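You operate a simulated robot arm through the tools that you are given. There is no shell and no other tool. Be economical: measure what you need, move in short steps, check, and stop when the job is done.

You run a simulated robot arm. Do the job below in one go: nothing can be reset, and whatever is moved stays where it is left.

TASK
Run the red connector's nut home in the black stand, then lift it out.
Fine: use the blue nut driver; driver and connector end standing where they stood. Set down upright: red connector, blue nut driver.

Only the result counts: the job must be done as asked and must still hold three seconds after the hand-in. Knocking over, shifting, dropping, spilling or breaking anything else fails it.

THE ROBOT
A 7-joint arm with a two-finger parallel gripper, fixed in place. Base frame: the origin is at the foot of the arm, x ahead of it, y to its left, z up; the work surface is at about z = 0.9. Readings come in m, degrees, newtons and seconds.
With the tool pointing down near the work surface it reaches from about 0.3 to 0.68 m from the base axis. Its first joint turns from -66.0 to 66.0 degrees. Payload 1.57 kg.
The TCP is the grasp point between the finger pads, 0.03 m short of the fingertips. In the tool frame z runs along the fingers and y along their closing line. Largest opening 0.11 m; finger width 0.024, thickness 0.012; the body of the gripper, 0.048 by 0.112 m, starts 0.078 m behind the TCP.
Orientation is told as [roll, pitch, yaw] about the base's x, y, z axes, in that order, counted from this pose: with the fingers straight down and closing along the base's y, the tool's x points along the base's -x, its y along +y and its z along -z.

THE INTERFACE
- The arm moves only by the tool apply_moves. Its argument "targets" is a list of rows, each a list of 3 entries, a list of its own where there are three numbers: the turn, a rotation vector about the base's x, y, z in degrees, then the shift along the base's x, y, z in cm, then the finger opening in cm, from 0 to 11. In form: [[[wx, wy, wz], [x, y, z], gripper], ...]. A call has 1 to 10 rows; each row shifts and turns the commanded pose from where the row before left it. Each row takes 0.2 s and may step no farther than 0.05 m and 8.6 degrees from the row before; otherwise, or with a gripper value out of range, the whole call is refused. A pose out of reach is approached as far as the arm can. The call stops where the force on the tool passes 40 N (or 10 N more than at its start, if that is more) or the arm is blocked; 0.2 s more then pass. Each finger travels about 0.108 m/s and halts on what it meets, pressing with about 27 N; the grip force reading is that of the motor and also rises with nothing between the fingers. The clock runs only during rows and for 0.2 s after the last one: add rows that do not move to give the fingers time. The reply holds the time, the measured pose of the TCP, the force on the tool along the base axes, the opening and the grip force, in the units named above and with some noise, with the torque about the TCP (base axes, N m) and any sound that the robot's microphone picked up.
- Cameras (640 x 400 px; columns grow to the right, rows downward): "scene" is fixed at [0.168, -0.4214, 1.3999]; the picture's right is [0.62, -0.78, 0.00], its down [-0.49, -0.39, -0.78] and it looks along [0.61, 0.48, -0.63] (base axes); focal length 255 px, centre (320, 200). "wrist" rides on the gripper at [0.07, 0.016, -0.141] in the tool frame; the picture's right is [-0.23, 0.97, 0.00], its down [-0.86, -0.20, -0.48] and it looks along [-0.47, -0.11, 0.88] (tool axes); focal length 222 px, centre (320, 200). There is no depth. A picture from a camera that has moved, and an enlarged one, comes with that camera's place and axes in the base frame and with its lens. The place of the scene camera against the robot may be out by one fixed shift of up to 0.018 m in any direction.
- camera(camera): a new picture of that camera. It takes no simulated time.
- enlarge(camera, box): a new picture of the part [left, top, right, bottom] of that camera's present view, enlarged. It takes no simulated time.
- job_done(): hands the job in; it is judged then, once.

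Go step by step. Nothing tells you positions but the pictures and the camera data: compare them with the known pose of the tool, close in by small moves and look again before you grip or let go. The budget is 120 turns and 84 pictures, counting those below and the enlarged ones. Unless the task says otherwise, let go and move clear before handing in, and close with one line.

The tools are called after "Call:" by a JSON object that holds its "name" and its "arguments". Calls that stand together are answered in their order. apply_moves: Moves the arm, as the interface text tells. Its arguments: {"type":"object","properties":{"targets":{"type":"array","items":{"type":"array"}}},"required":["targets"]} The other tools are called the same way: camera (camera) takes a picture; enlarge (camera, box) takes an enlarged picture of a part of a camera's view; job_done () hands the job in.

At the start:

```text
clock: 0.0
tcp_pos: [0.4456, 0.0118, 1.2333]
ee_rot: [0.0, 0.0, 0.0]
ft_force: [0.0, -0.1, 0.0]
ft_torque: [0.01, -0.02, 0.0]
grip_width: 0.11
grip_force: 0.1
```

scene: 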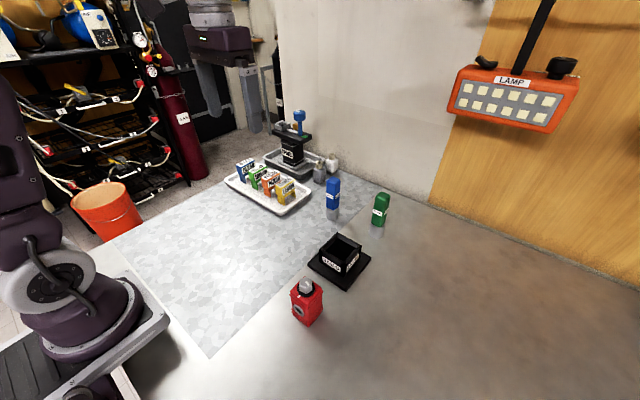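
wrist: 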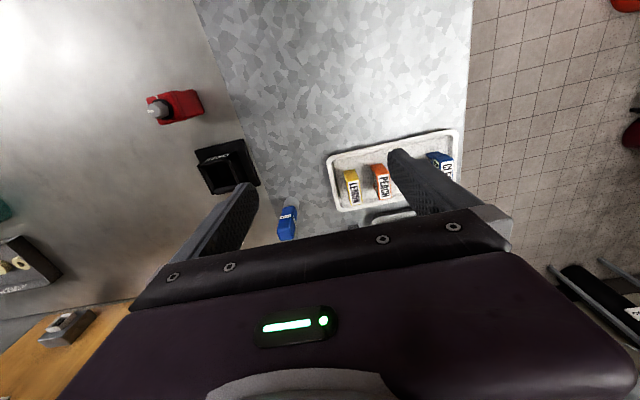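

I see the red connector (nut on top) near the black stand, and a blue and a green driver further off. I will take close-up pictures first to measure them.

Call:
{"name": "enlarge", "arguments": {"camera": "scene", "box": [270, 160, 410, 340]}}

Call:
{"name": "enlarge", "arguments": {"camera": "wrist", "box": [130, 70, 330, 250]}}

```text
2.22 times, centred on (340, 250) of scene
camera zoom: at [0.168, -0.4214, 1.3999], right [0.62, -0.78, 0.0], down [-0.49, -0.39, -0.78], along [0.61, 0.48, -0.63], focal length 566 px, centre (276, 89)
```

zoom: 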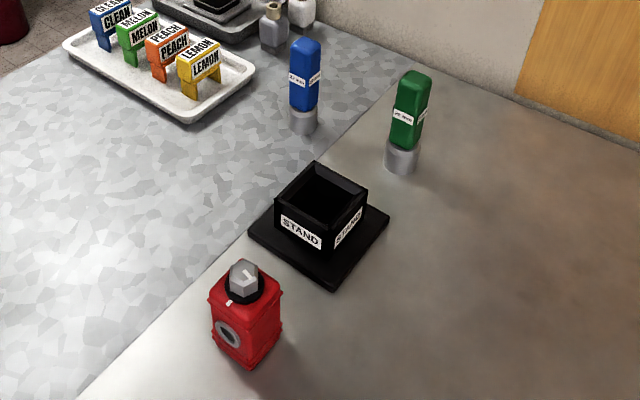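

```text
2.22 times, centred on (230, 160) of wrist
camera zoom: at [0.3757, 0.0274, 1.3741], right [0.23, 0.97, 0.0], down [0.86, -0.2, 0.48], along [0.47, -0.11, -0.88], focal length 494 px, centre (520, 289)
```

zoom: 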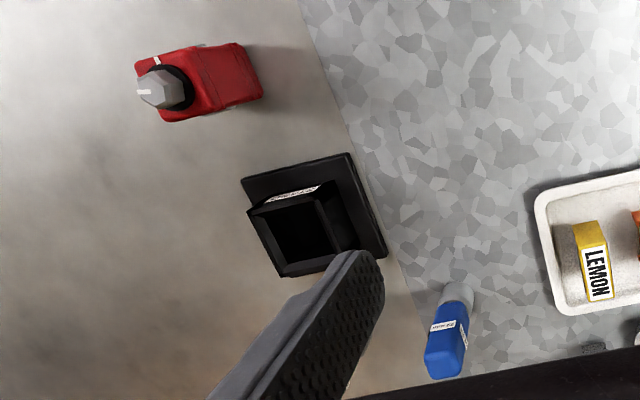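

The rough positions are: connector (0.36,-0.22), stand (0.50,-0.21), blue driver (0.62,-0.10). I'll move above the connector for a closer look.

Call:
{"name": "apply_moves", "arguments": {"targets": [[[0, 0, 0], [-1.6, -4, -1], 11], [[0, 0, 0], [-1.6, -4, -1], 11], [[0, 0, 0], [-1.6, -4, -1], 11], [[0, 0, 0], [-1.6, -4, -1], 11], [[0, 0, 0], [-1.6, -4, -1], 11], [[0, 0, 0], [-0.4, -3.4, -1], 11], [[0, 0, 0], [0, 0, 0], 11]]}}

Call:
{"name": "camera", "arguments": {"camera": "wrist"}}

Call:
{"name": "enlarge", "arguments": {"camera": "scene", "box": [310, 165, 400, 230]}}

```text
clock: 1.6
tcp_pos: [0.3605, -0.2229, 1.1752]
ee_rot: [0.1, 0.0, 0.1]
ft_force: [-0.8, -0.5, -0.5]
ft_torque: [0.0, 0.01, -0.03]
grip_width: 0.11
grip_force: 0.0
```

```text
79 pictures are left
camera wrist: at [0.2911, -0.2055, 1.3158], right [0.23, 0.97, 0.0], down [0.86, -0.2, 0.48], along [0.47, -0.11, -0.88], focal length 222 px, centre (320, 200)
```

wrist: 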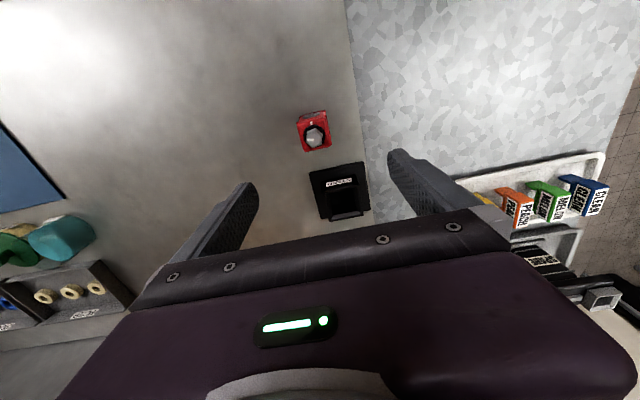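

```text
6.15 times, centred on (355, 198) of scene
camera zoom: at [0.168, -0.4214, 1.3999], right [0.62, -0.78, 0.0], down [-0.49, -0.39, -0.78], along [0.61, 0.48, -0.63], focal length 1567 px, centre (105, 215)
```

zoom: 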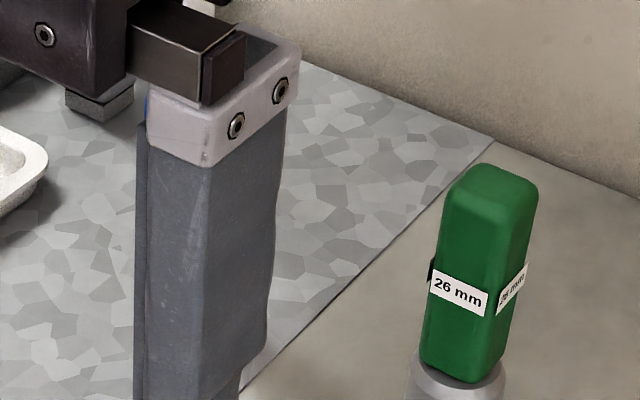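

Call:
{"name": "enlarge", "arguments": {"camera": "wrist", "box": [280, 90, 390, 230]}}

Call:
{"name": "enlarge", "arguments": {"camera": "wrist", "box": [290, 105, 340, 155]}}

Call:
{"name": "enlarge", "arguments": {"camera": "scene", "box": [280, 265, 335, 330]}}

```text
2.86 times, centred on (335, 160) of wrist
camera zoom: at [0.2911, -0.2055, 1.3158], right [0.23, 0.97, 0.0], down [0.86, -0.2, 0.48], along [0.47, -0.11, -0.88], focal length 635 px, centre (277, 314)
```

zoom: 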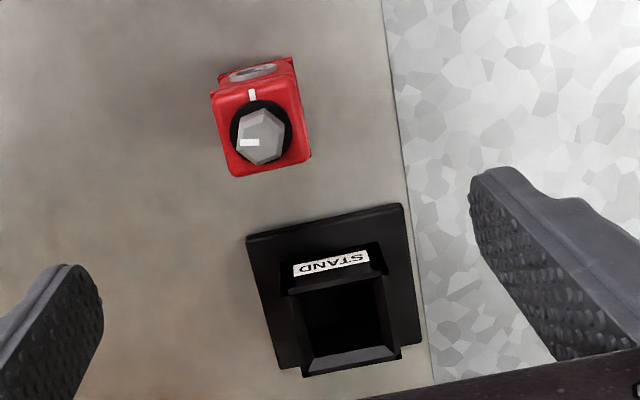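

```text
8.00 times, centred on (315, 130) of wrist
camera zoom: at [0.2911, -0.2055, 1.3158], right [0.23, 0.97, 0.0], down [0.86, -0.2, 0.48], along [0.47, -0.11, -0.88], focal length 1777 px, centre (360, 760)
```

zoom: 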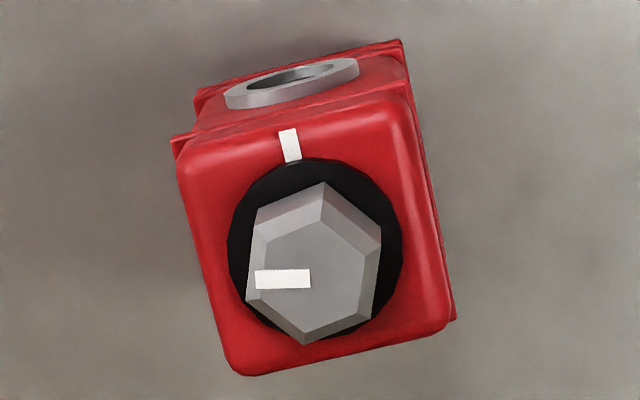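

```text
6.15 times, centred on (308, 298) of scene
camera zoom: at [0.168, -0.4214, 1.3999], right [0.62, -0.78, 0.0], down [-0.49, -0.39, -0.78], along [0.61, 0.48, -0.63], focal length 1567 px, centre (397, -400)
```

zoom: 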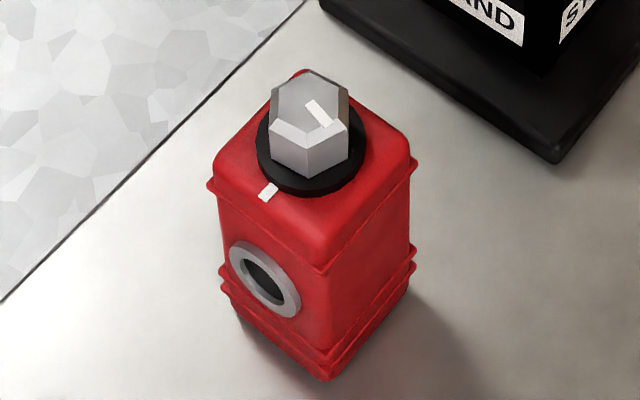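

The connector is square to the base axes, with its index mark facing -x and the nut's mark facing -y, so the nut needs roughly a quarter turn clockwise. I'll drop straight down a bit for a second view to measure heights.

Call:
{"name": "apply_moves", "arguments": {"targets": [[[0, 0, 0], [0, -0.6, -3.5], 11], [[0, 0, 0], [0, 0, -3.5], 11], [[0, 0, 0], [0, 0, 0], 11]]}}

Call:
{"name": "enlarge", "arguments": {"camera": "wrist", "box": [240, 100, 400, 200]}}

Call:
{"name": "enlarge", "arguments": {"camera": "scene", "box": [270, 220, 398, 330]}}

```text
clock: 2.4
tcp_pos: [0.3614, -0.2269, 1.1045]
ee_rot: [0.0, 0.0, 0.1]
ft_force: [-0.6, 0.0, -0.4]
ft_torque: [-0.01, -0.03, -0.02]
grip_width: 0.1099
grip_force: 0.0
```

```text
4.00 times, centred on (320, 150) of wrist
camera zoom: at [0.2923, -0.2106, 1.2447], right [0.23, 0.97, 0.0], down [0.85, -0.2, 0.48], along [0.47, -0.11, -0.88], focal length 888 px, centre (320, 400)
```

zoom: 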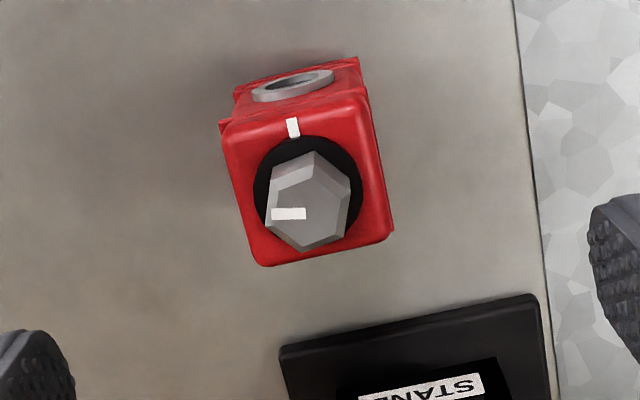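

```text
3.64 times, centred on (334, 275) of scene
camera zoom: at [0.168, -0.4214, 1.3999], right [0.62, -0.78, 0.0], down [-0.49, -0.39, -0.78], along [0.61, 0.48, -0.63], focal length 926 px, centre (269, -73)
```

zoom: 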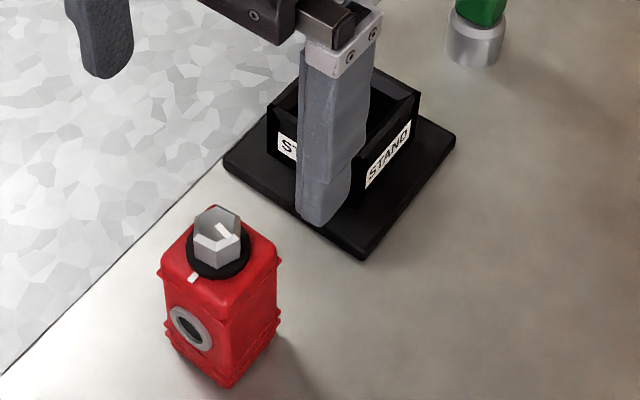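

The connector centre is about (0.3595,-0.230), body top z≈0.983, nut top ≈1.009. Now I'll look at the stand from above.

Call:
{"name": "apply_moves", "arguments": {"targets": [[[0, 0, 0], [3, 0.4, 2.5], 11], [[0, 0, 0], [3.5, 0.4, 0], 11], [[0, 0, 0], [3.5, 0.4, 0], 11], [[0, 0, 0], [0, 0, 0], 11]]}}

Call:
{"name": "enlarge", "arguments": {"camera": "wrist", "box": [240, 90, 400, 190]}}

Call:
{"name": "apply_moves", "arguments": {"targets": [[[0, 0, 0], [0, 0, -3], 11], [[0, 0, 0], [0, 0, -3], 11], [[0, 0, 0], [0, 0, 0], 11]]}}

Call:
{"name": "enlarge", "arguments": {"camera": "wrist", "box": [240, 90, 400, 190]}}

```text
clock: 3.4
tcp_pos: [0.4585, -0.216, 1.1297]
ee_rot: [0.0, 0.0, 0.1]
ft_force: [0.6, 0.6, 0.7]
ft_torque: [0.01, 0.03, 0.01]
grip_width: 0.1102
grip_force: 0.1
```

```text
4.00 times, centred on (320, 140) of wrist
camera zoom: at [0.3893, -0.1996, 1.2691], right [0.23, 0.97, 0.0], down [0.86, -0.2, 0.48], along [0.47, -0.11, -0.88], focal length 888 px, centre (320, 440)
```

zoom: 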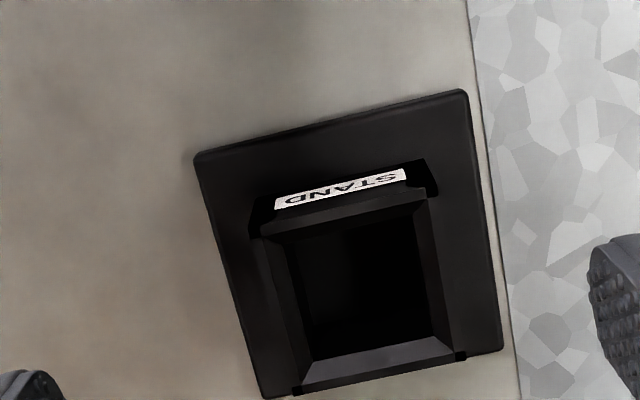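

```text
clock: 4.2
tcp_pos: [0.4606, -0.2149, 1.0683]
ee_rot: [0.1, 0.0, -0.1]
ft_force: [-0.6, 0.1, -0.2]
ft_torque: [0.01, 0.0, -0.03]
grip_width: 0.1099
grip_force: 0.0
```

```text
4.00 times, centred on (320, 140) of wrist
camera zoom: at [0.3914, -0.2002, 1.2093], right [0.23, 0.97, 0.0], down [0.85, -0.2, 0.48], along [0.47, -0.11, -0.88], focal length 888 px, centre (320, 440)
```

zoom: 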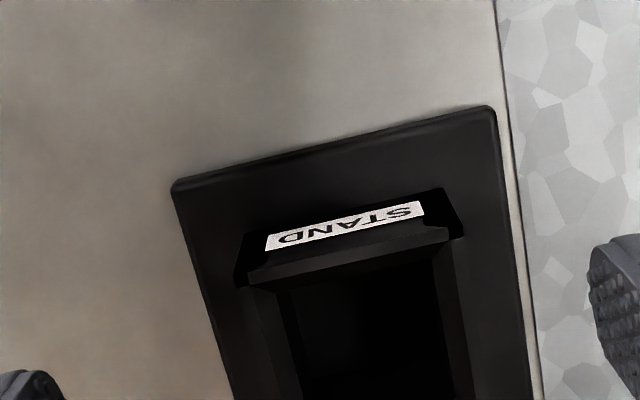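

The stand centre is about (0.499,-0.210) with its rim at z≈0.96, aligned to the base axes. Next I move back over the connector and descend to a high grip.

Call:
{"name": "apply_moves", "arguments": {"targets": [[[0, 0, 0], [-2, -0.3, 3], 11], [[0, 0, 0], [-4, -0.6, 0], 11], [[0, 0, 0], [-4.1, -0.6, 0], 11], [[0, 0, 0], [0, 0, -3], 11], [[0, 0, 0], [0, 0, -3], 11], [[0, 0, 0], [0, 0, 0], 11]]}}

Call:
{"name": "camera", "arguments": {"camera": "wrist"}}

Call:
{"name": "enlarge", "arguments": {"camera": "scene", "box": [270, 220, 370, 330]}}

```text
clock: 5.6
tcp_pos: [0.3613, -0.2322, 1.0378]
ee_rot: [0.0, 0.1, 0.0]
ft_force: [0.5, 0.7, -0.2]
ft_torque: [-0.01, -0.01, 0.05]
grip_width: 0.11
grip_force: 0.0
```

```text
70 pictures are left
camera wrist: at [0.292, -0.2155, 1.1783], right [0.23, 0.97, 0.0], down [0.85, -0.2, 0.48], along [0.47, -0.11, -0.88], focal length 222 px, centre (320, 200)
```

wrist: 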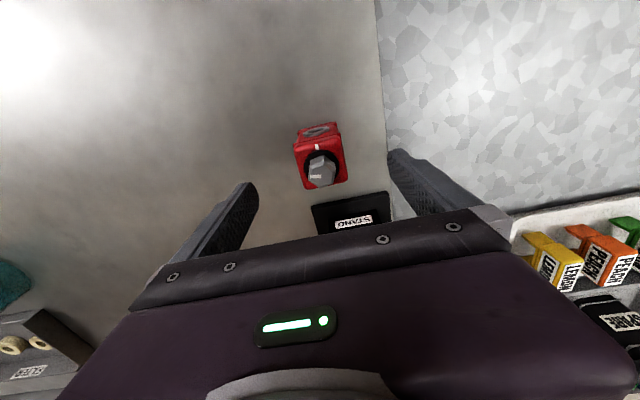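

```text
3.64 times, centred on (320, 275) of scene
camera zoom: at [0.168, -0.4214, 1.3999], right [0.62, -0.78, 0.0], down [-0.49, -0.39, -0.78], along [0.61, 0.48, -0.63], focal length 926 px, centre (320, -73)
```

zoom: 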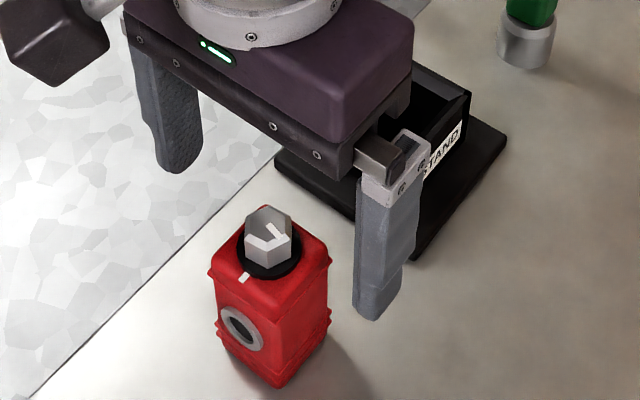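

Call:
{"name": "enlarge", "arguments": {"camera": "wrist", "box": [280, 115, 360, 195]}}

```text
5.00 times, centred on (320, 155) of wrist
camera zoom: at [0.292, -0.2155, 1.1783], right [0.23, 0.97, 0.0], down [0.85, -0.2, 0.48], along [0.47, -0.11, -0.88], focal length 1111 px, centre (320, 425)
```

zoom: 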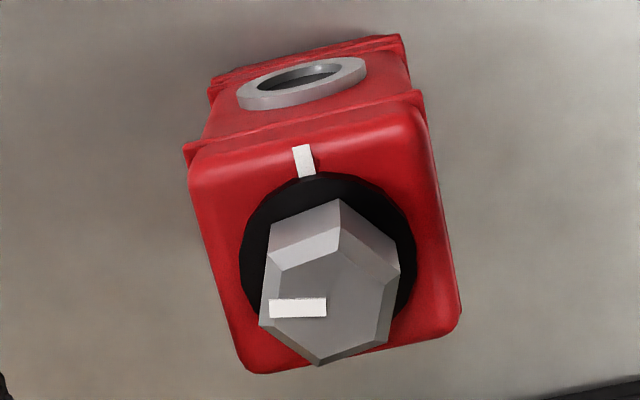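

The connector centre is (0.360,-0.230) and its body yaw is 0. I'll descend and grip the top part of the body.

Call:
{"name": "apply_moves", "arguments": {"targets": [[[0, 0, 0], [-0.1, 0.2, -2.5], 11], [[0, 0, 0], [0, 0, -2.2], 11], [[0, 0, 0], [0, 0, 0], 7], [[0, 0, 0], [0, 0, 0], 4], [[0, 0, 0], [0, 0, 0], 2], [[0, 0, 0], [0, 0, 0], 2]]}}

Call:
{"name": "enlarge", "arguments": {"camera": "scene", "box": [270, 220, 370, 330]}}

```text
clock: 7.0
tcp_pos: [0.3586, -0.2286, 0.9909]
ee_rot: [0.0, 0.0, 0.0]
ft_force: [-0.6, -0.5, 0.4]
ft_torque: [0.01, 0.0, 0.01]
grip_width: 0.0434
grip_force: 26.9
```

```text
3.64 times, centred on (320, 275) of scene
camera zoom: at [0.168, -0.4214, 1.3999], right [0.62, -0.78, 0.0], down [-0.49, -0.39, -0.78], along [0.61, 0.48, -0.63], focal length 926 px, centre (320, -73)
```

zoom: 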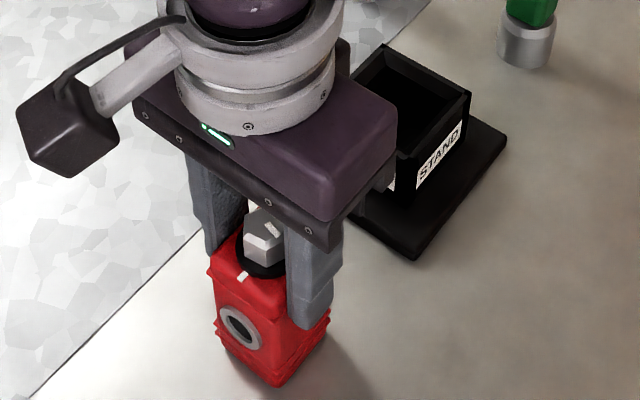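

Gripped at 43 mm. I'll lift 9 cm and carry it over the stand.

Call:
{"name": "apply_moves", "arguments": {"targets": [[[0, 0, 0], [0, 0, 2], 2], [[0, 0, 0], [0, 0, 3.5], 2], [[0, 0, 0], [0, 0, 3.5], 2], [[0, 0, 0], [4, 0.5, 0], 2], [[0, 0, 0], [4, 0.5, 0], 2], [[0, 0, 0], [4, 0.5, 0], 2], [[0, 0, 0], [1.9, 0.5, 0], 2], [[0, 0, 0], [0, 0, 0], 2]]}}

Call:
{"name": "enlarge", "arguments": {"camera": "scene", "box": [280, 190, 400, 300]}}

Call:
{"name": "enlarge", "arguments": {"camera": "wrist", "box": [240, 90, 400, 230]}}

```text
clock: 8.8
tcp_pos: [0.4976, -0.2114, 1.0815]
ee_rot: [0.1, 0.0, 0.0]
ft_force: [-0.7, -1.0, -2.0]
ft_torque: [0.02, -0.01, 0.0]
grip_width: 0.0434
grip_force: 27.0
```

```text
3.64 times, centred on (340, 245) of scene
camera zoom: at [0.1681, -0.4214, 1.3999], right [0.62, -0.78, 0.0], down [-0.49, -0.39, -0.78], along [0.61, 0.48, -0.63], focal length 926 px, centre (247, 36)
```

zoom: 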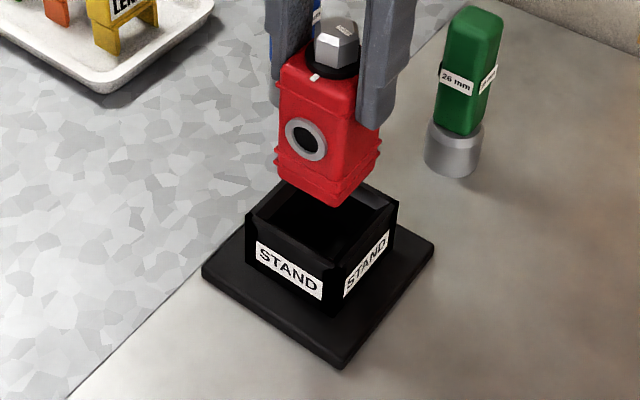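

```text
2.86 times, centred on (320, 160) of wrist
camera zoom: at [0.4286, -0.1947, 1.2213], right [0.23, 0.97, 0.0], down [0.86, -0.2, 0.48], along [0.47, -0.11, -0.88], focal length 635 px, centre (320, 314)
```

zoom: 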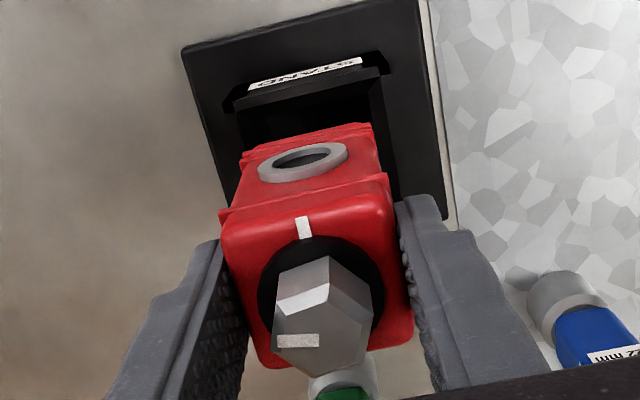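

It looks centred over the socket. I'll nudge y by 1 mm and lower carefully.

Call:
{"name": "apply_moves", "arguments": {"targets": [[[0, 0, 0], [0, 0.1, -1.5], 2], [[0, 0, 0], [0, 0, -1], 2], [[0, 0, 0], [0, 0, -0.5], 2], [[0, 0, 0], [0, 0, -0.5], 2], [[0, 0, 0], [0, 0, -0.5], 2]]}}

Call:
{"name": "enlarge", "arguments": {"camera": "scene", "box": [280, 190, 400, 300]}}

Call:
{"name": "enlarge", "arguments": {"camera": "wrist", "box": [240, 90, 400, 230]}}

```text
clock: 10.0
tcp_pos: [0.4963, -0.2086, 1.041]
ee_rot: [0.1, 0.0, 0.0]
ft_force: [-0.4, 0.4, -1.7]
ft_torque: [-0.02, 0.0, 0.01]
grip_width: 0.0435
grip_force: 26.9
```

```text
3.64 times, centred on (340, 245) of scene
camera zoom: at [0.168, -0.4214, 1.3999], right [0.62, -0.78, 0.0], down [-0.49, -0.39, -0.78], along [0.61, 0.48, -0.63], focal length 926 px, centre (247, 36)
```

zoom: 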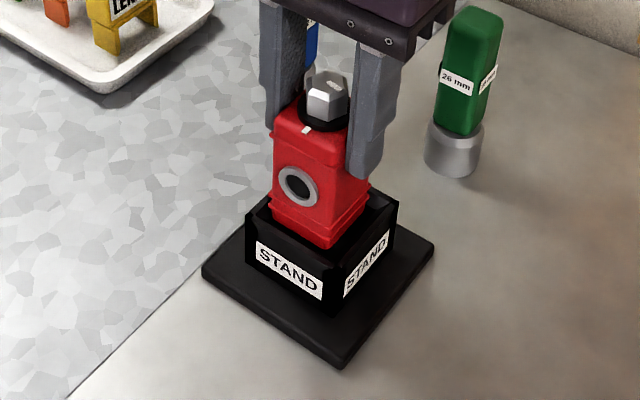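

```text
2.86 times, centred on (320, 160) of wrist
camera zoom: at [0.4273, -0.1921, 1.1826], right [0.23, 0.97, 0.0], down [0.85, -0.2, 0.48], along [0.47, -0.11, -0.88], focal length 635 px, centre (320, 314)
```

zoom: 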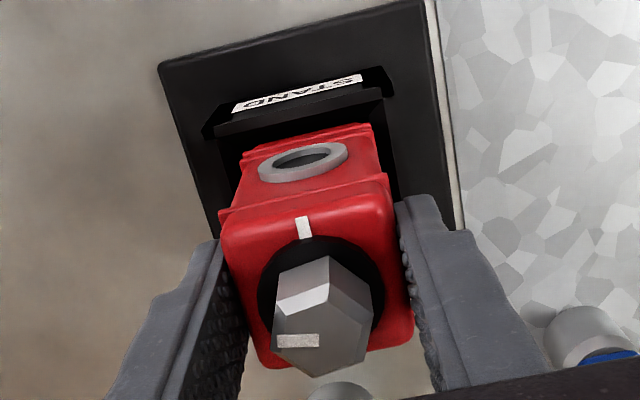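

No contact yet and the bottom is inside the rim. I'll continue lowering in small steps.

Call:
{"name": "apply_moves", "arguments": {"targets": [[[0, 0, 0], [0, 0, -0.5], 2], [[0, 0, 0], [0, 0, -0.5], 2], [[0, 0, 0], [0, 0, -0.5], 2], [[0, 0, 0], [0, 0, -0.5], 2], [[0, 0, 0], [0, 0, -0.5], 2]]}}

Call:
{"name": "enlarge", "arguments": {"camera": "scene", "box": [280, 190, 400, 300]}}

```text
clock: 11.2
tcp_pos: [0.4973, -0.2086, 1.0157]
ee_rot: [0.0, 0.0, 0.0]
ft_force: [-0.1, 0.1, -2.1]
ft_torque: [0.0, 0.01, 0.01]
grip_width: 0.0435
grip_force: 27.2
```

```text
3.64 times, centred on (340, 245) of scene
camera zoom: at [0.168, -0.4214, 1.3999], right [0.62, -0.78, 0.0], down [-0.49, -0.39, -0.78], along [0.61, 0.48, -0.63], focal length 926 px, centre (247, 36)
```

zoom: 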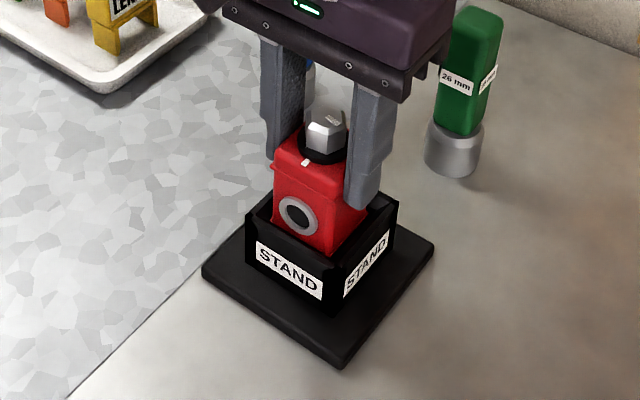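

Call:
{"name": "apply_moves", "arguments": {"targets": [[[0, 0, 0], [0, 0, -0.4], 2], [[0, 0, 0], [0, 0, -0.4], 2], [[0, 0, 0], [0, 0, -0.3], 2], [[0, 0, 0], [0, 0, -0.3], 2]]}}

Call:
{"name": "enlarge", "arguments": {"camera": "scene", "box": [280, 190, 400, 300]}}

```text
clock: 12.2
tcp_pos: [0.4982, -0.2076, 1.0028]
ee_rot: [0.0, 0.0, 0.0]
ft_force: [-0.3, -0.2, -1.2]
ft_torque: [-0.04, 0.02, 0.0]
grip_width: 0.0434
grip_force: 27.3
```

```text
3.64 times, centred on (340, 245) of scene
camera zoom: at [0.168, -0.4214, 1.3999], right [0.62, -0.78, 0.0], down [-0.49, -0.39, -0.78], along [0.61, 0.48, -0.63], focal length 926 px, centre (247, 36)
```

zoom: 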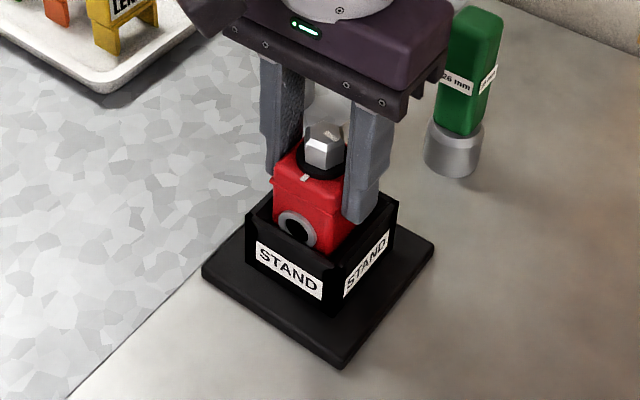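

Call:
{"name": "apply_moves", "arguments": {"targets": [[[0, 0, 0], [0, 0, -0.2], 2], [[0, 0, 0], [0, 0, -0.2], 2], [[0, 0, 0], [0, 0, 0], 2]]}}

```text
clock: 13.0
tcp_pos: [0.4995, -0.2091, 1.0001]
ee_rot: [0.0, -0.2, 0.1]
ft_force: [0.3, 5.6, 23.9]
ft_torque: [0.26, -0.08, 0.01]
grip_width: 0.0435
grip_force: 27.2
```

Contact at body bottom ≈0.909, which is the socket floor. I'll relieve the pressure, check, then open.

Call:
{"name": "apply_moves", "arguments": {"targets": [[[0, 0, 0], [0, 0, 0.1], 2], [[0, 0, 0], [0, 0, 0], 2]]}}

Call:
{"name": "enlarge", "arguments": {"camera": "scene", "box": [300, 200, 380, 270]}}

```text
clock: 13.6
tcp_pos: [0.4975, -0.2103, 0.9991]
ee_rot: [0.0, 0.0, 0.0]
ft_force: [2.9, 1.2, 8.5]
ft_torque: [0.01, -0.54, 0.06]
grip_width: 0.0433
grip_force: 27.0
```

```text
5.71 times, centred on (340, 235) of scene
camera zoom: at [0.168, -0.4213, 1.4], right [0.62, -0.78, 0.0], down [-0.49, -0.39, -0.78], along [0.61, 0.48, -0.63], focal length 1456 px, centre (206, 0)
```

zoom: 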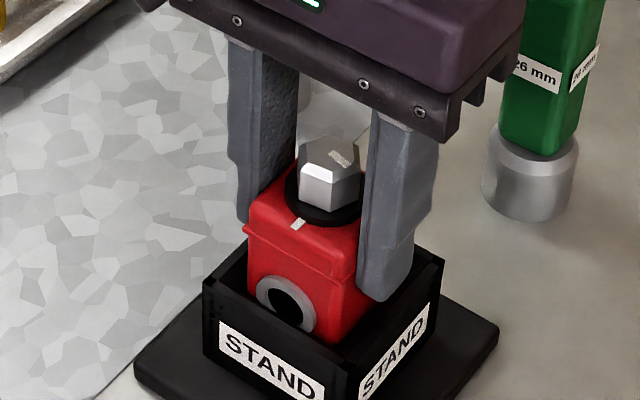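

Call:
{"name": "apply_moves", "arguments": {"targets": [[[0, 0, 0], [0, 0, 0], 5], [[0, 0, 0], [0, 0, 0], 8], [[0, 0, 0], [0, 0, 0], 11], [[0, 0, 0], [0, 0, 0], 11], [[0, 0, 0], [0, 0, 3], 11], [[0, 0, 0], [0, 0, 4], 11], [[0, 0, 0], [0, 0, 4], 11], [[0, 0, 0], [0, 0, 0], 11]]}}

Call:
{"name": "enlarge", "arguments": {"camera": "scene", "box": [280, 180, 400, 300]}}

Call:
{"name": "enlarge", "arguments": {"camera": "wrist", "box": [240, 90, 400, 210]}}

```text
clock: 15.4
tcp_pos: [0.5001, -0.21, 1.1093]
ee_rot: [0.1, 0.0, 0.1]
ft_force: [0.1, 0.5, 0.5]
ft_torque: [0.02, 0.01, -0.02]
grip_width: 0.1102
grip_force: 0.1
```

```text
3.33 times, centred on (340, 240) of scene
camera zoom: at [0.168, -0.4214, 1.3999], right [0.62, -0.78, 0.0], down [-0.49, -0.39, -0.78], along [0.61, 0.48, -0.63], focal length 849 px, centre (253, 67)
```

zoom: 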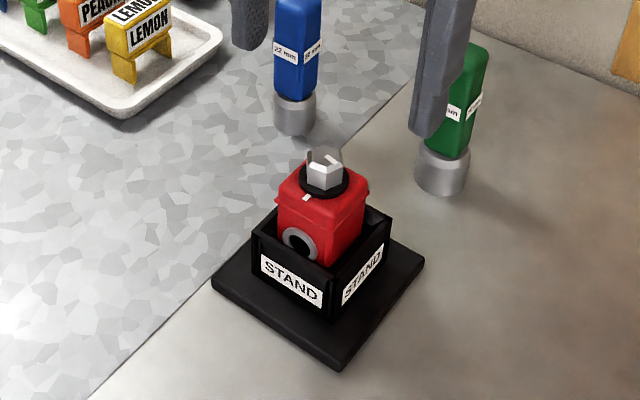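

```text
3.33 times, centred on (320, 150) of wrist
camera zoom: at [0.43, -0.1933, 1.2503], right [0.23, 0.97, 0.0], down [0.86, -0.2, 0.48], along [0.47, -0.11, -0.88], focal length 740 px, centre (320, 367)
```

zoom: 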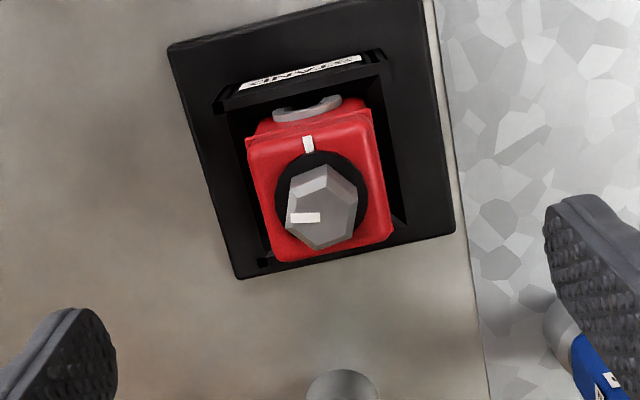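

The connector is seated. Next I raise up and look at the blue driver.

Call:
{"name": "apply_moves", "arguments": {"targets": [[[0, 0, 0], [0, 0, 4], 11], [[0, 0, 0], [1, 4, 4], 11], [[0, 0, 0], [3, 4, 0], 11], [[0, 0, 0], [3, 2, 0], 11], [[0, 0, 0], [0, 0, 0], 11]]}}

Call:
{"name": "enlarge", "arguments": {"camera": "wrist", "box": [220, 80, 420, 220]}}

Call:
{"name": "apply_moves", "arguments": {"targets": [[[0, 0, 0], [0, 0, -4], 11], [[0, 0, 0], [0, 0, 0], 11]]}}

Call:
{"name": "enlarge", "arguments": {"camera": "wrist", "box": [220, 80, 420, 220]}}

Call:
{"name": "enlarge", "arguments": {"camera": "scene", "box": [290, 150, 400, 230]}}

```text
refused: row 2 steps farther than a row can; nothing moved
```

```text
2.86 times, centred on (320, 150) of wrist
camera zoom: at [0.43, -0.1933, 1.2503], right [0.23, 0.97, 0.0], down [0.86, -0.2, 0.48], along [0.47, -0.11, -0.88], focal length 635 px, centre (320, 343)
```

zoom: 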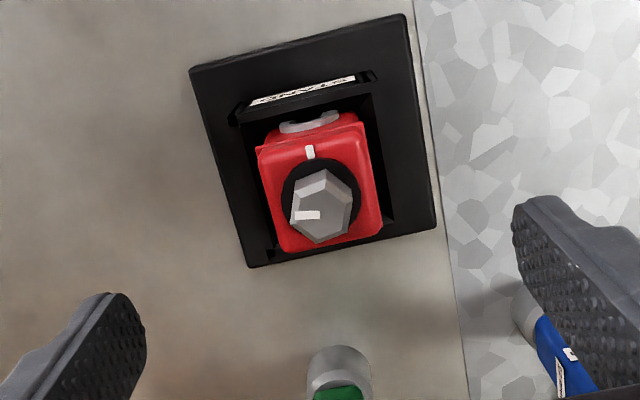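

```text
clock: 16.0
tcp_pos: [0.4994, -0.2076, 1.0697]
ee_rot: [0.0, -0.1, 0.0]
ft_force: [-0.2, 0.3, -0.4]
ft_torque: [0.01, 0.02, 0.03]
grip_width: 0.1098
grip_force: 0.2
```

```text
2.86 times, centred on (320, 150) of wrist
camera zoom: at [0.4299, -0.1921, 1.2099], right [0.23, 0.97, 0.0], down [0.85, -0.2, 0.48], along [0.47, -0.11, -0.88], focal length 635 px, centre (320, 343)
```

zoom: 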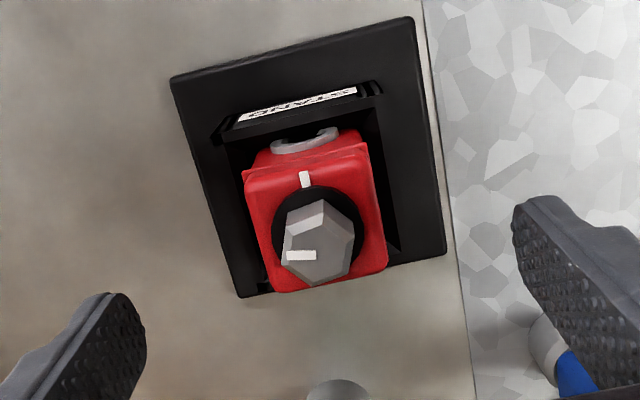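

```text
5.00 times, centred on (345, 190) of scene
camera zoom: at [0.168, -0.4214, 1.3999], right [0.62, -0.78, 0.0], down [-0.49, -0.39, -0.78], along [0.61, 0.48, -0.63], focal length 1274 px, centre (195, 250)
```

zoom: 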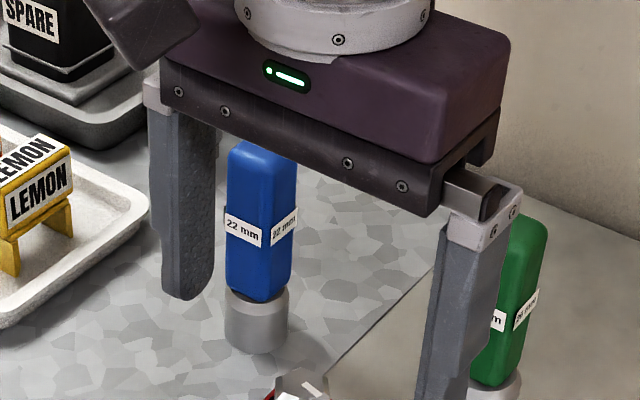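

The first move was refused (step too long) and only the 4 cm descent ran, in clear air. I'll raise and shift again with shorter steps.

Call:
{"name": "apply_moves", "arguments": {"targets": [[[0, 0, 0], [0, 0, 4], 11], [[0, 0, 0], [0, 0, 4], 11], [[0, 0, 0], [0, 0, 4], 11], [[0, 0, 0], [2, 4, 0], 11], [[0, 0, 0], [2, 4, 0], 11], [[0, 0, 0], [3, 2, 0], 11], [[0, 0, 0], [0, 0, 0], 11]]}}

Call:
{"name": "enlarge", "arguments": {"camera": "wrist", "box": [220, 80, 420, 220]}}

```text
clock: 17.6
tcp_pos: [0.5676, -0.1103, 1.19]
ee_rot: [0.0, 0.0, 0.1]
ft_force: [-0.3, -0.9, -0.2]
ft_torque: [0.0, 0.01, 0.01]
grip_width: 0.1102
grip_force: 0.2
```

```text
2.86 times, centred on (320, 150) of wrist
camera zoom: at [0.4989, -0.0945, 1.3299], right [0.23, 0.97, 0.0], down [0.86, -0.2, 0.48], along [0.47, -0.11, -0.88], focal length 635 px, centre (320, 343)
```

zoom: 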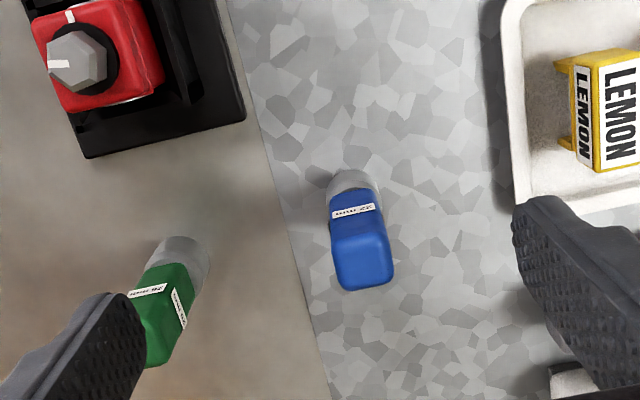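

Call:
{"name": "apply_moves", "arguments": {"targets": [[[0, 0, 0], [1, 0, -4], 11], [[0, 0, 0], [2, 0, 0], 11], [[0, 0, 0], [0, 0, 0], 11]]}}

Call:
{"name": "enlarge", "arguments": {"camera": "wrist", "box": [260, 80, 400, 200]}}

Call:
{"name": "enlarge", "arguments": {"camera": "scene", "box": [290, 140, 400, 230]}}

```text
clock: 18.4
tcp_pos: [0.5974, -0.1077, 1.1493]
ee_rot: [0.0, 0.0, 0.0]
ft_force: [0.9, -0.3, 0.5]
ft_torque: [0.01, -0.05, 0.03]
grip_width: 0.1101
grip_force: 0.1
```

```text
3.33 times, centred on (330, 140) of wrist
camera zoom: at [0.5281, -0.0925, 1.2894], right [0.23, 0.97, 0.0], down [0.86, -0.2, 0.48], along [0.47, -0.11, -0.88], focal length 740 px, centre (287, 400)
```

zoom: 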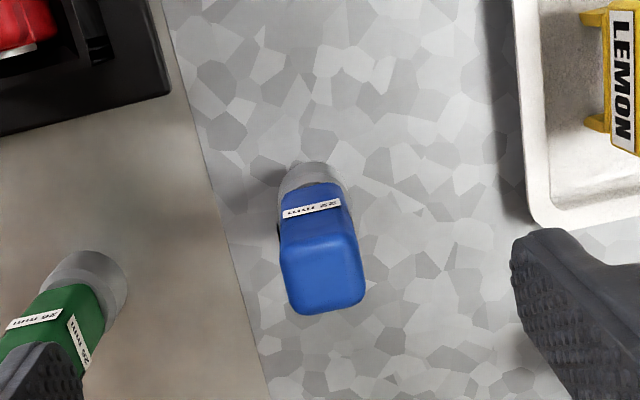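

```text
4.44 times, centred on (345, 185) of scene
camera zoom: at [0.168, -0.4214, 1.3999], right [0.62, -0.78, 0.0], down [-0.49, -0.39, -0.78], along [0.61, 0.48, -0.63], focal length 1132 px, centre (209, 267)
```

zoom: 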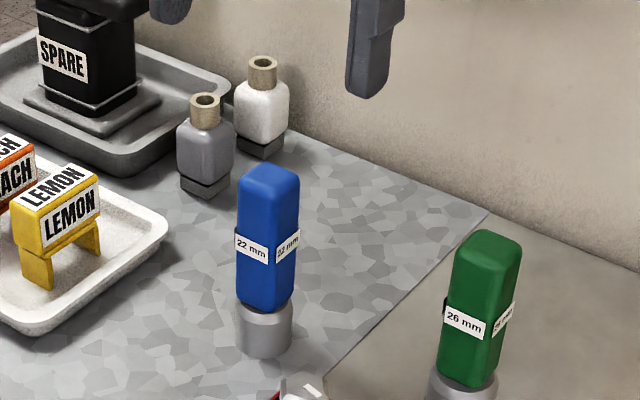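

The blue driver (22 mm, the same as the nut) stands at about (0.620,-0.100), top z≈1.04, nearly square to the axes. I'll line up above it and check.

Call:
{"name": "apply_moves", "arguments": {"targets": [[[0, 0, 0], [2.2, 0.75, 0], 11], [[0, 0, 0], [0, 0, -4], 11], [[0, 0, 0], [0, 0, -2.5], 11], [[0, 0, 0], [0, 0, 0], 11]]}}

Call:
{"name": "enlarge", "arguments": {"camera": "wrist", "box": [260, 80, 400, 200]}}

Call:
{"name": "enlarge", "arguments": {"camera": "scene", "box": [280, 130, 390, 230]}}

```text
clock: 19.4
tcp_pos: [0.6183, -0.1013, 1.0855]
ee_rot: [0.1, 0.0, 0.1]
ft_force: [0.3, 0.0, 0.9]
ft_torque: [0.02, -0.06, 0.01]
grip_width: 0.11
grip_force: 0.2
```

```text
3.33 times, centred on (330, 140) of wrist
camera zoom: at [0.5494, -0.0854, 1.227], right [0.23, 0.97, 0.0], down [0.85, -0.2, 0.48], along [0.47, -0.11, -0.88], focal length 740 px, centre (287, 400)
```

zoom: 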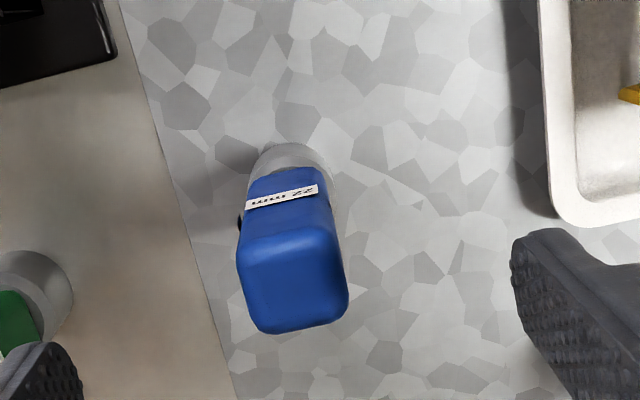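

```text
4.00 times, centred on (335, 180) of scene
camera zoom: at [0.168, -0.4214, 1.3999], right [0.62, -0.78, 0.0], down [-0.49, -0.39, -0.78], along [0.61, 0.48, -0.63], focal length 1019 px, centre (260, 280)
```

zoom: 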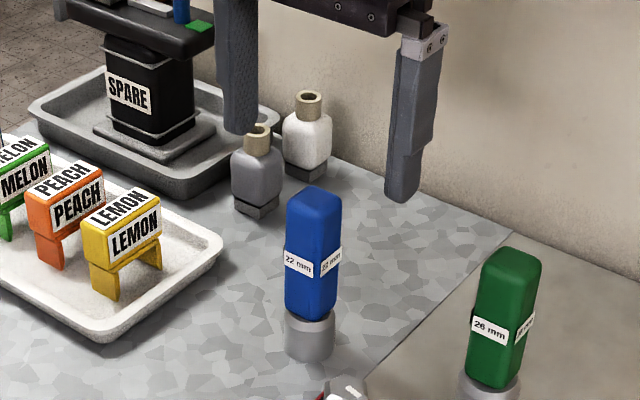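

It is centred. I'll descend and grip the blue handle.

Call:
{"name": "apply_moves", "arguments": {"targets": [[[0, 0, 0], [0, 0.2, -3.5], 11], [[0, 0, 0], [0, 0, -3.5], 11], [[0, 0, 0], [0, 0, -2.5], 11], [[0, 0, 0], [0, 0, 0], 8], [[0, 0, 0], [0, 0, 0], 5], [[0, 0, 0], [0, 0, 0], 2], [[0, 0, 0], [0, 0, 0], 1], [[0, 0, 0], [0, 0, 0], 1]]}}

Call:
{"name": "enlarge", "arguments": {"camera": "scene", "box": [280, 130, 390, 230]}}

```text
clock: 21.2
tcp_pos: [0.6201, -0.1013, 0.9898]
ee_rot: [0.0, -0.1, 0.1]
ft_force: [0.5, 0.3, -0.1]
ft_torque: [0.01, -0.01, 0.0]
grip_width: 0.0298
grip_force: 26.4
```

```text
4.00 times, centred on (335, 180) of scene
camera zoom: at [0.168, -0.4214, 1.3999], right [0.62, -0.78, 0.0], down [-0.49, -0.39, -0.78], along [0.61, 0.48, -0.63], focal length 1019 px, centre (260, 280)
```

zoom: 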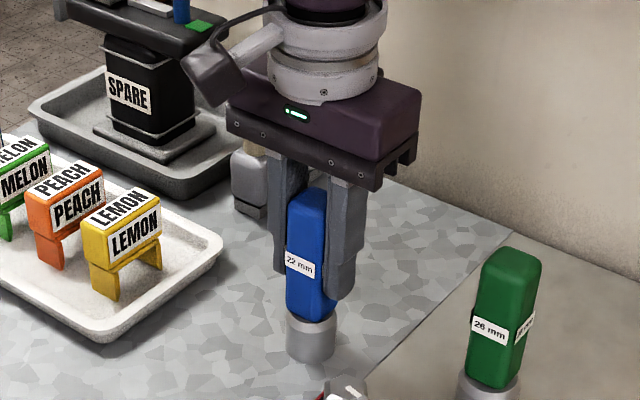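

Gripped. I'll lift straight up 15 cm and carry the driver over the nut.

Call:
{"name": "apply_moves", "arguments": {"targets": [[[0, 0, 0], [0, 0, 3], 1], [[0, 0, 0], [0, 0, 4], 1], [[0, 0, 0], [0, 0, 4], 1], [[0, 0, 0], [0, 0, 4], 1], [[0, 0, 0], [-3, -3, 0], 1], [[0, 0, 0], [-3, -3, 0], 1], [[0, 0, 0], [-3, -3, 0], 1], [[0, 0, 6.7], [-2.8, -1.9, 0], 1], [[0, 0, 0], [0, 0, 0], 1]]}}

Call:
{"name": "enlarge", "arguments": {"camera": "wrist", "box": [240, 80, 400, 220]}}

Call:
{"name": "enlarge", "arguments": {"camera": "scene", "box": [280, 160, 400, 280]}}

```text
clock: 23.2
tcp_pos: [0.5043, -0.2101, 1.142]
ee_rot: [0.1, 0.1, 6.8]
ft_force: [-0.3, 0.5, -1.4]
ft_torque: [-0.04, -0.01, 0.02]
grip_width: 0.0296
grip_force: 27.0
```

```text
2.86 times, centred on (320, 150) of wrist
camera zoom: at [0.4334, -0.2007, 1.2821], right [0.11, 0.99, 0.0], down [0.87, -0.1, 0.48], along [0.48, -0.05, -0.88], focal length 635 px, centre (320, 343)
```

zoom: 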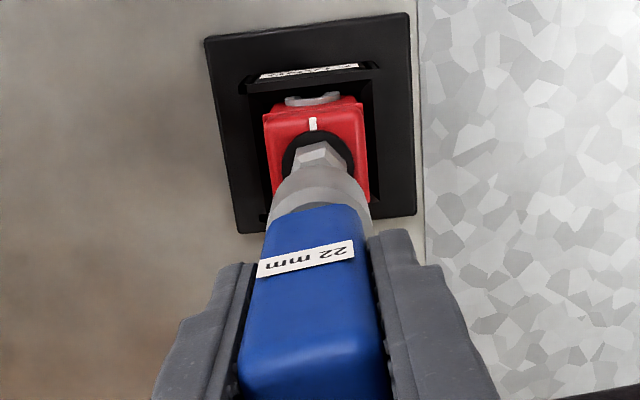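

```text
3.33 times, centred on (340, 220) of scene
camera zoom: at [0.168, -0.4214, 1.3999], right [0.62, -0.78, 0.0], down [-0.49, -0.39, -0.78], along [0.61, 0.48, -0.63], focal length 849 px, centre (253, 133)
```

zoom: 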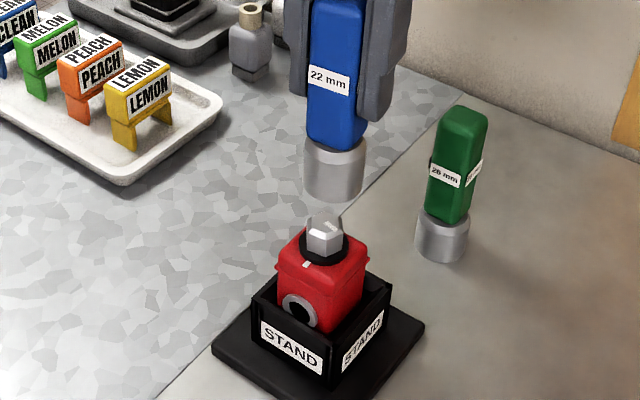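

Now I lower to just above the nut to compare alignment closely.

Call:
{"name": "apply_moves", "arguments": {"targets": [[[0, 0, 0], [0, 0, -1.5], 1], [[0, 0, 0], [0, 0, -0.8], 1], [[0, 0, 0], [0, 0, 0], 1]]}}

Call:
{"name": "enlarge", "arguments": {"camera": "wrist", "box": [280, 100, 360, 170]}}

Call:
{"name": "enlarge", "arguments": {"camera": "scene", "box": [310, 190, 370, 260]}}

```text
clock: 24.0
tcp_pos: [0.5037, -0.2092, 1.1192]
ee_rot: [0.0, 0.0, 6.7]
ft_force: [-0.9, -0.9, -1.1]
ft_torque: [-0.03, -0.02, -0.02]
grip_width: 0.0298
grip_force: 26.8
```

```text
5.71 times, centred on (320, 135) of wrist
camera zoom: at [0.4328, -0.2011, 1.2585], right [0.11, 0.99, 0.0], down [0.87, -0.1, 0.48], along [0.48, -0.05, -0.88], focal length 1269 px, centre (320, 571)
```

zoom: 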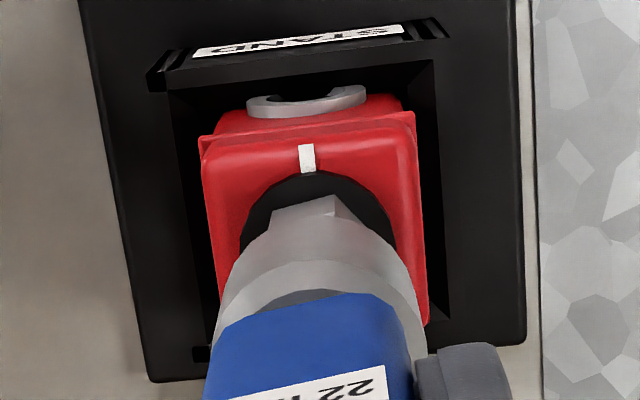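

```text
5.71 times, centred on (340, 225) of scene
camera zoom: at [0.168, -0.4214, 1.3999], right [0.62, -0.78, 0.0], down [-0.49, -0.39, -0.78], along [0.61, 0.48, -0.63], focal length 1456 px, centre (206, 57)
```

zoom: 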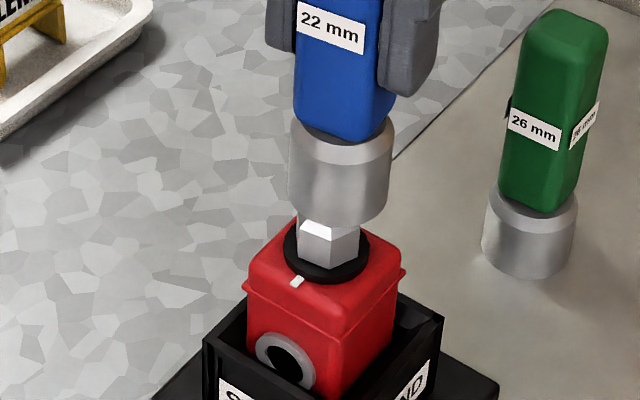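

The socket sits about 3 mm too far in +x. I'll correct that and check again.

Call:
{"name": "apply_moves", "arguments": {"targets": [[[0, 0, 0], [-0.28, 0.03, 0], 1], [[0, 0, 0], [0, 0, -0.3], 1], [[0, 0, 0], [0, 0, 0], 1]]}}

Call:
{"name": "enlarge", "arguments": {"camera": "wrist", "box": [290, 110, 350, 160]}}

Call:
{"name": "enlarge", "arguments": {"camera": "scene", "box": [315, 200, 365, 250]}}

```text
clock: 24.8
tcp_pos: [0.5022, -0.2087, 1.1134]
ee_rot: [-0.1, -0.1, 6.7]
ft_force: [-0.2, 0.2, -1.0]
ft_torque: [0.03, 0.03, 0.01]
grip_width: 0.0297
grip_force: 27.4
```

```text
8.00 times, centred on (320, 135) of wrist
camera zoom: at [0.4299, -0.2008, 1.2545], right [0.11, 0.99, 0.0], down [0.87, -0.1, 0.48], along [0.48, -0.05, -0.88], focal length 1777 px, centre (320, 720)
```

zoom: 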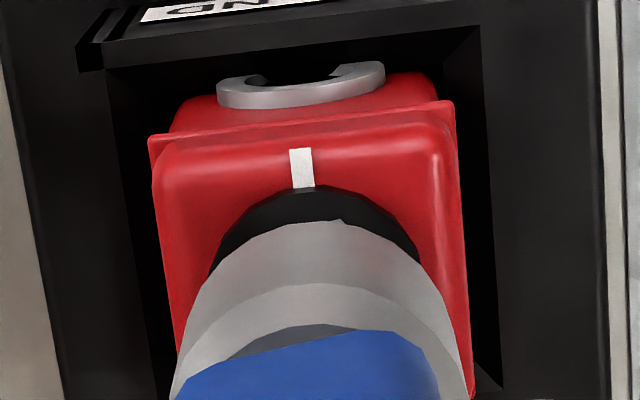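

```text
8.00 times, centred on (340, 225) of scene
camera zoom: at [0.168, -0.4214, 1.3999], right [0.62, -0.78, 0.0], down [-0.49, -0.39, -0.78], along [0.61, 0.48, -0.63], focal length 2038 px, centre (160, 0)
```

zoom: 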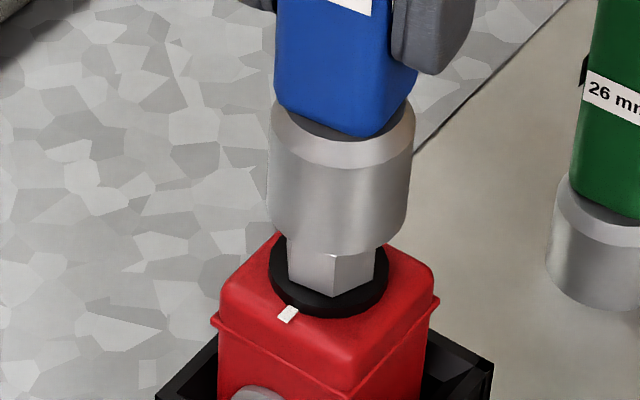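

The socket is aligned within about a millimetre. I'll lower gently onto the nut, watching for contact.

Call:
{"name": "apply_moves", "arguments": {"targets": [[[0, 0, 0], [0, -0.05, -0.2], 1], [[0, 0, 0], [0, 0, -0.2], 1], [[0, 0, 0], [0, 0, -0.2], 1], [[0, 0, 0], [0, 0, 0], 1]]}}

```text
clock: 25.8
tcp_pos: [0.5008, -0.2091, 1.109]
ee_rot: [-0.1, -0.1, 6.7]
ft_force: [-4.9, -0.4, 20.5]
ft_torque: [-0.01, 0.51, 0.0]
grip_width: 0.0297
grip_force: 26.6
```

Contact at the nut top without engagement, so the socket's hex is at another angle. I'll back off 4 mm, turn +30° and try again.

Call:
{"name": "apply_moves", "arguments": {"targets": [[[0, 0, 0], [0, 0, 0.6], 1], [[0, 0, 7.5], [0, 0, 0], 1], [[0, 0, 7.5], [0, 0, 0], 1], [[0, 0, 7.5], [0, 0, 0], 1], [[0, 0, 7.5], [0, 0, 0], 1], [[0, 0, 0], [0, 0, -0.3], 1], [[0, 0, 0], [0, 0, -0.2], 1], [[0, 0, 0], [0, 0, 0], 1]]}}

Call:
{"name": "enlarge", "arguments": {"camera": "scene", "box": [315, 200, 365, 250]}}

```text
clock: 27.6
tcp_pos: [0.5001, -0.2078, 1.1083]
ee_rot: [0.0, -0.1, 36.7]
ft_force: [0.2, 0.2, -2.1]
ft_torque: [0.0, -0.02, 0.0]
grip_width: 0.0297
grip_force: 27.4
```

```text
8.00 times, centred on (340, 225) of scene
camera zoom: at [0.168, -0.4214, 1.3999], right [0.62, -0.78, 0.0], down [-0.49, -0.39, -0.78], along [0.61, 0.48, -0.63], focal length 2038 px, centre (160, 0)
```

zoom: 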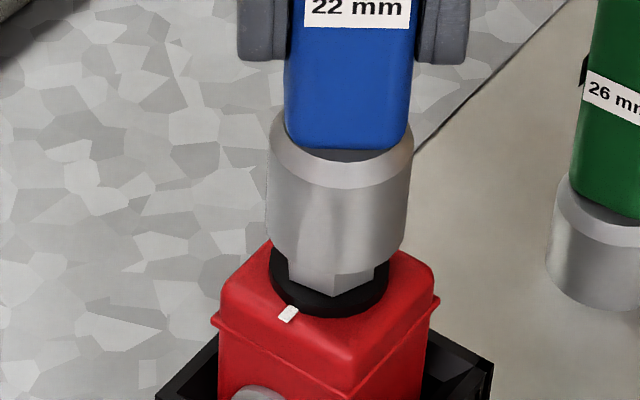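

Call:
{"name": "apply_moves", "arguments": {"targets": [[[0, 0, 0], [0, 0, -0.2], 1], [[0, 0, 0], [0, 0, -0.2], 1], [[0, 0, 0], [0, 0, 0], 1]]}}

```text
clock: 28.4
tcp_pos: [0.4994, -0.2101, 1.1034]
ee_rot: [0.0, 0.0, 36.8]
ft_force: [0.1, 0.1, -1.9]
ft_torque: [0.01, 0.02, 0.01]
grip_width: 0.0298
grip_force: 27.2
```

It is sliding onto the nut (no force at 1.103, well below the earlier contact). I continue down until seated.

Call:
{"name": "apply_moves", "arguments": {"targets": [[[0, 0, 0], [0, 0, -0.3], 1], [[0, 0, 0], [0, 0, -0.3], 1], [[0, 0, 0], [0, 0, -0.3], 1], [[0, 0, 0], [0, 0, -0.3], 1], [[0, 0, 0], [0, 0, 0], 1]]}}

Call:
{"name": "enlarge", "arguments": {"camera": "scene", "box": [315, 200, 365, 250]}}

```text
clock: 29.6
tcp_pos: [0.4994, -0.2098, 1.093]
ee_rot: [-0.2, -0.1, 36.7]
ft_force: [0.1, 1.5, 24.9]
ft_torque: [0.25, 0.05, 0.01]
grip_width: 0.0298
grip_force: 27.3
```

```text
8.00 times, centred on (340, 225) of scene
camera zoom: at [0.1676, -0.4212, 1.4], right [0.62, -0.78, 0.0], down [-0.49, -0.39, -0.78], along [0.61, 0.48, -0.63], focal length 2038 px, centre (160, 0)
```

zoom: 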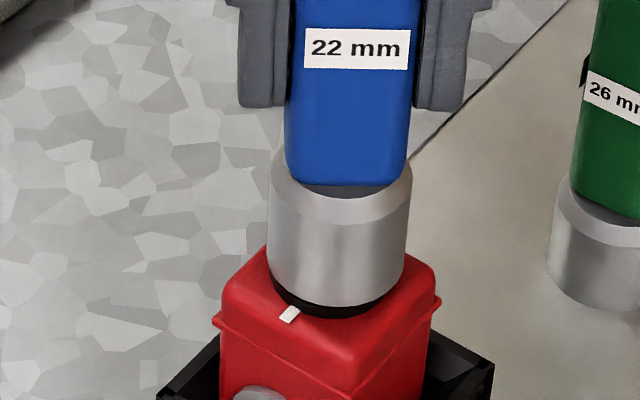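

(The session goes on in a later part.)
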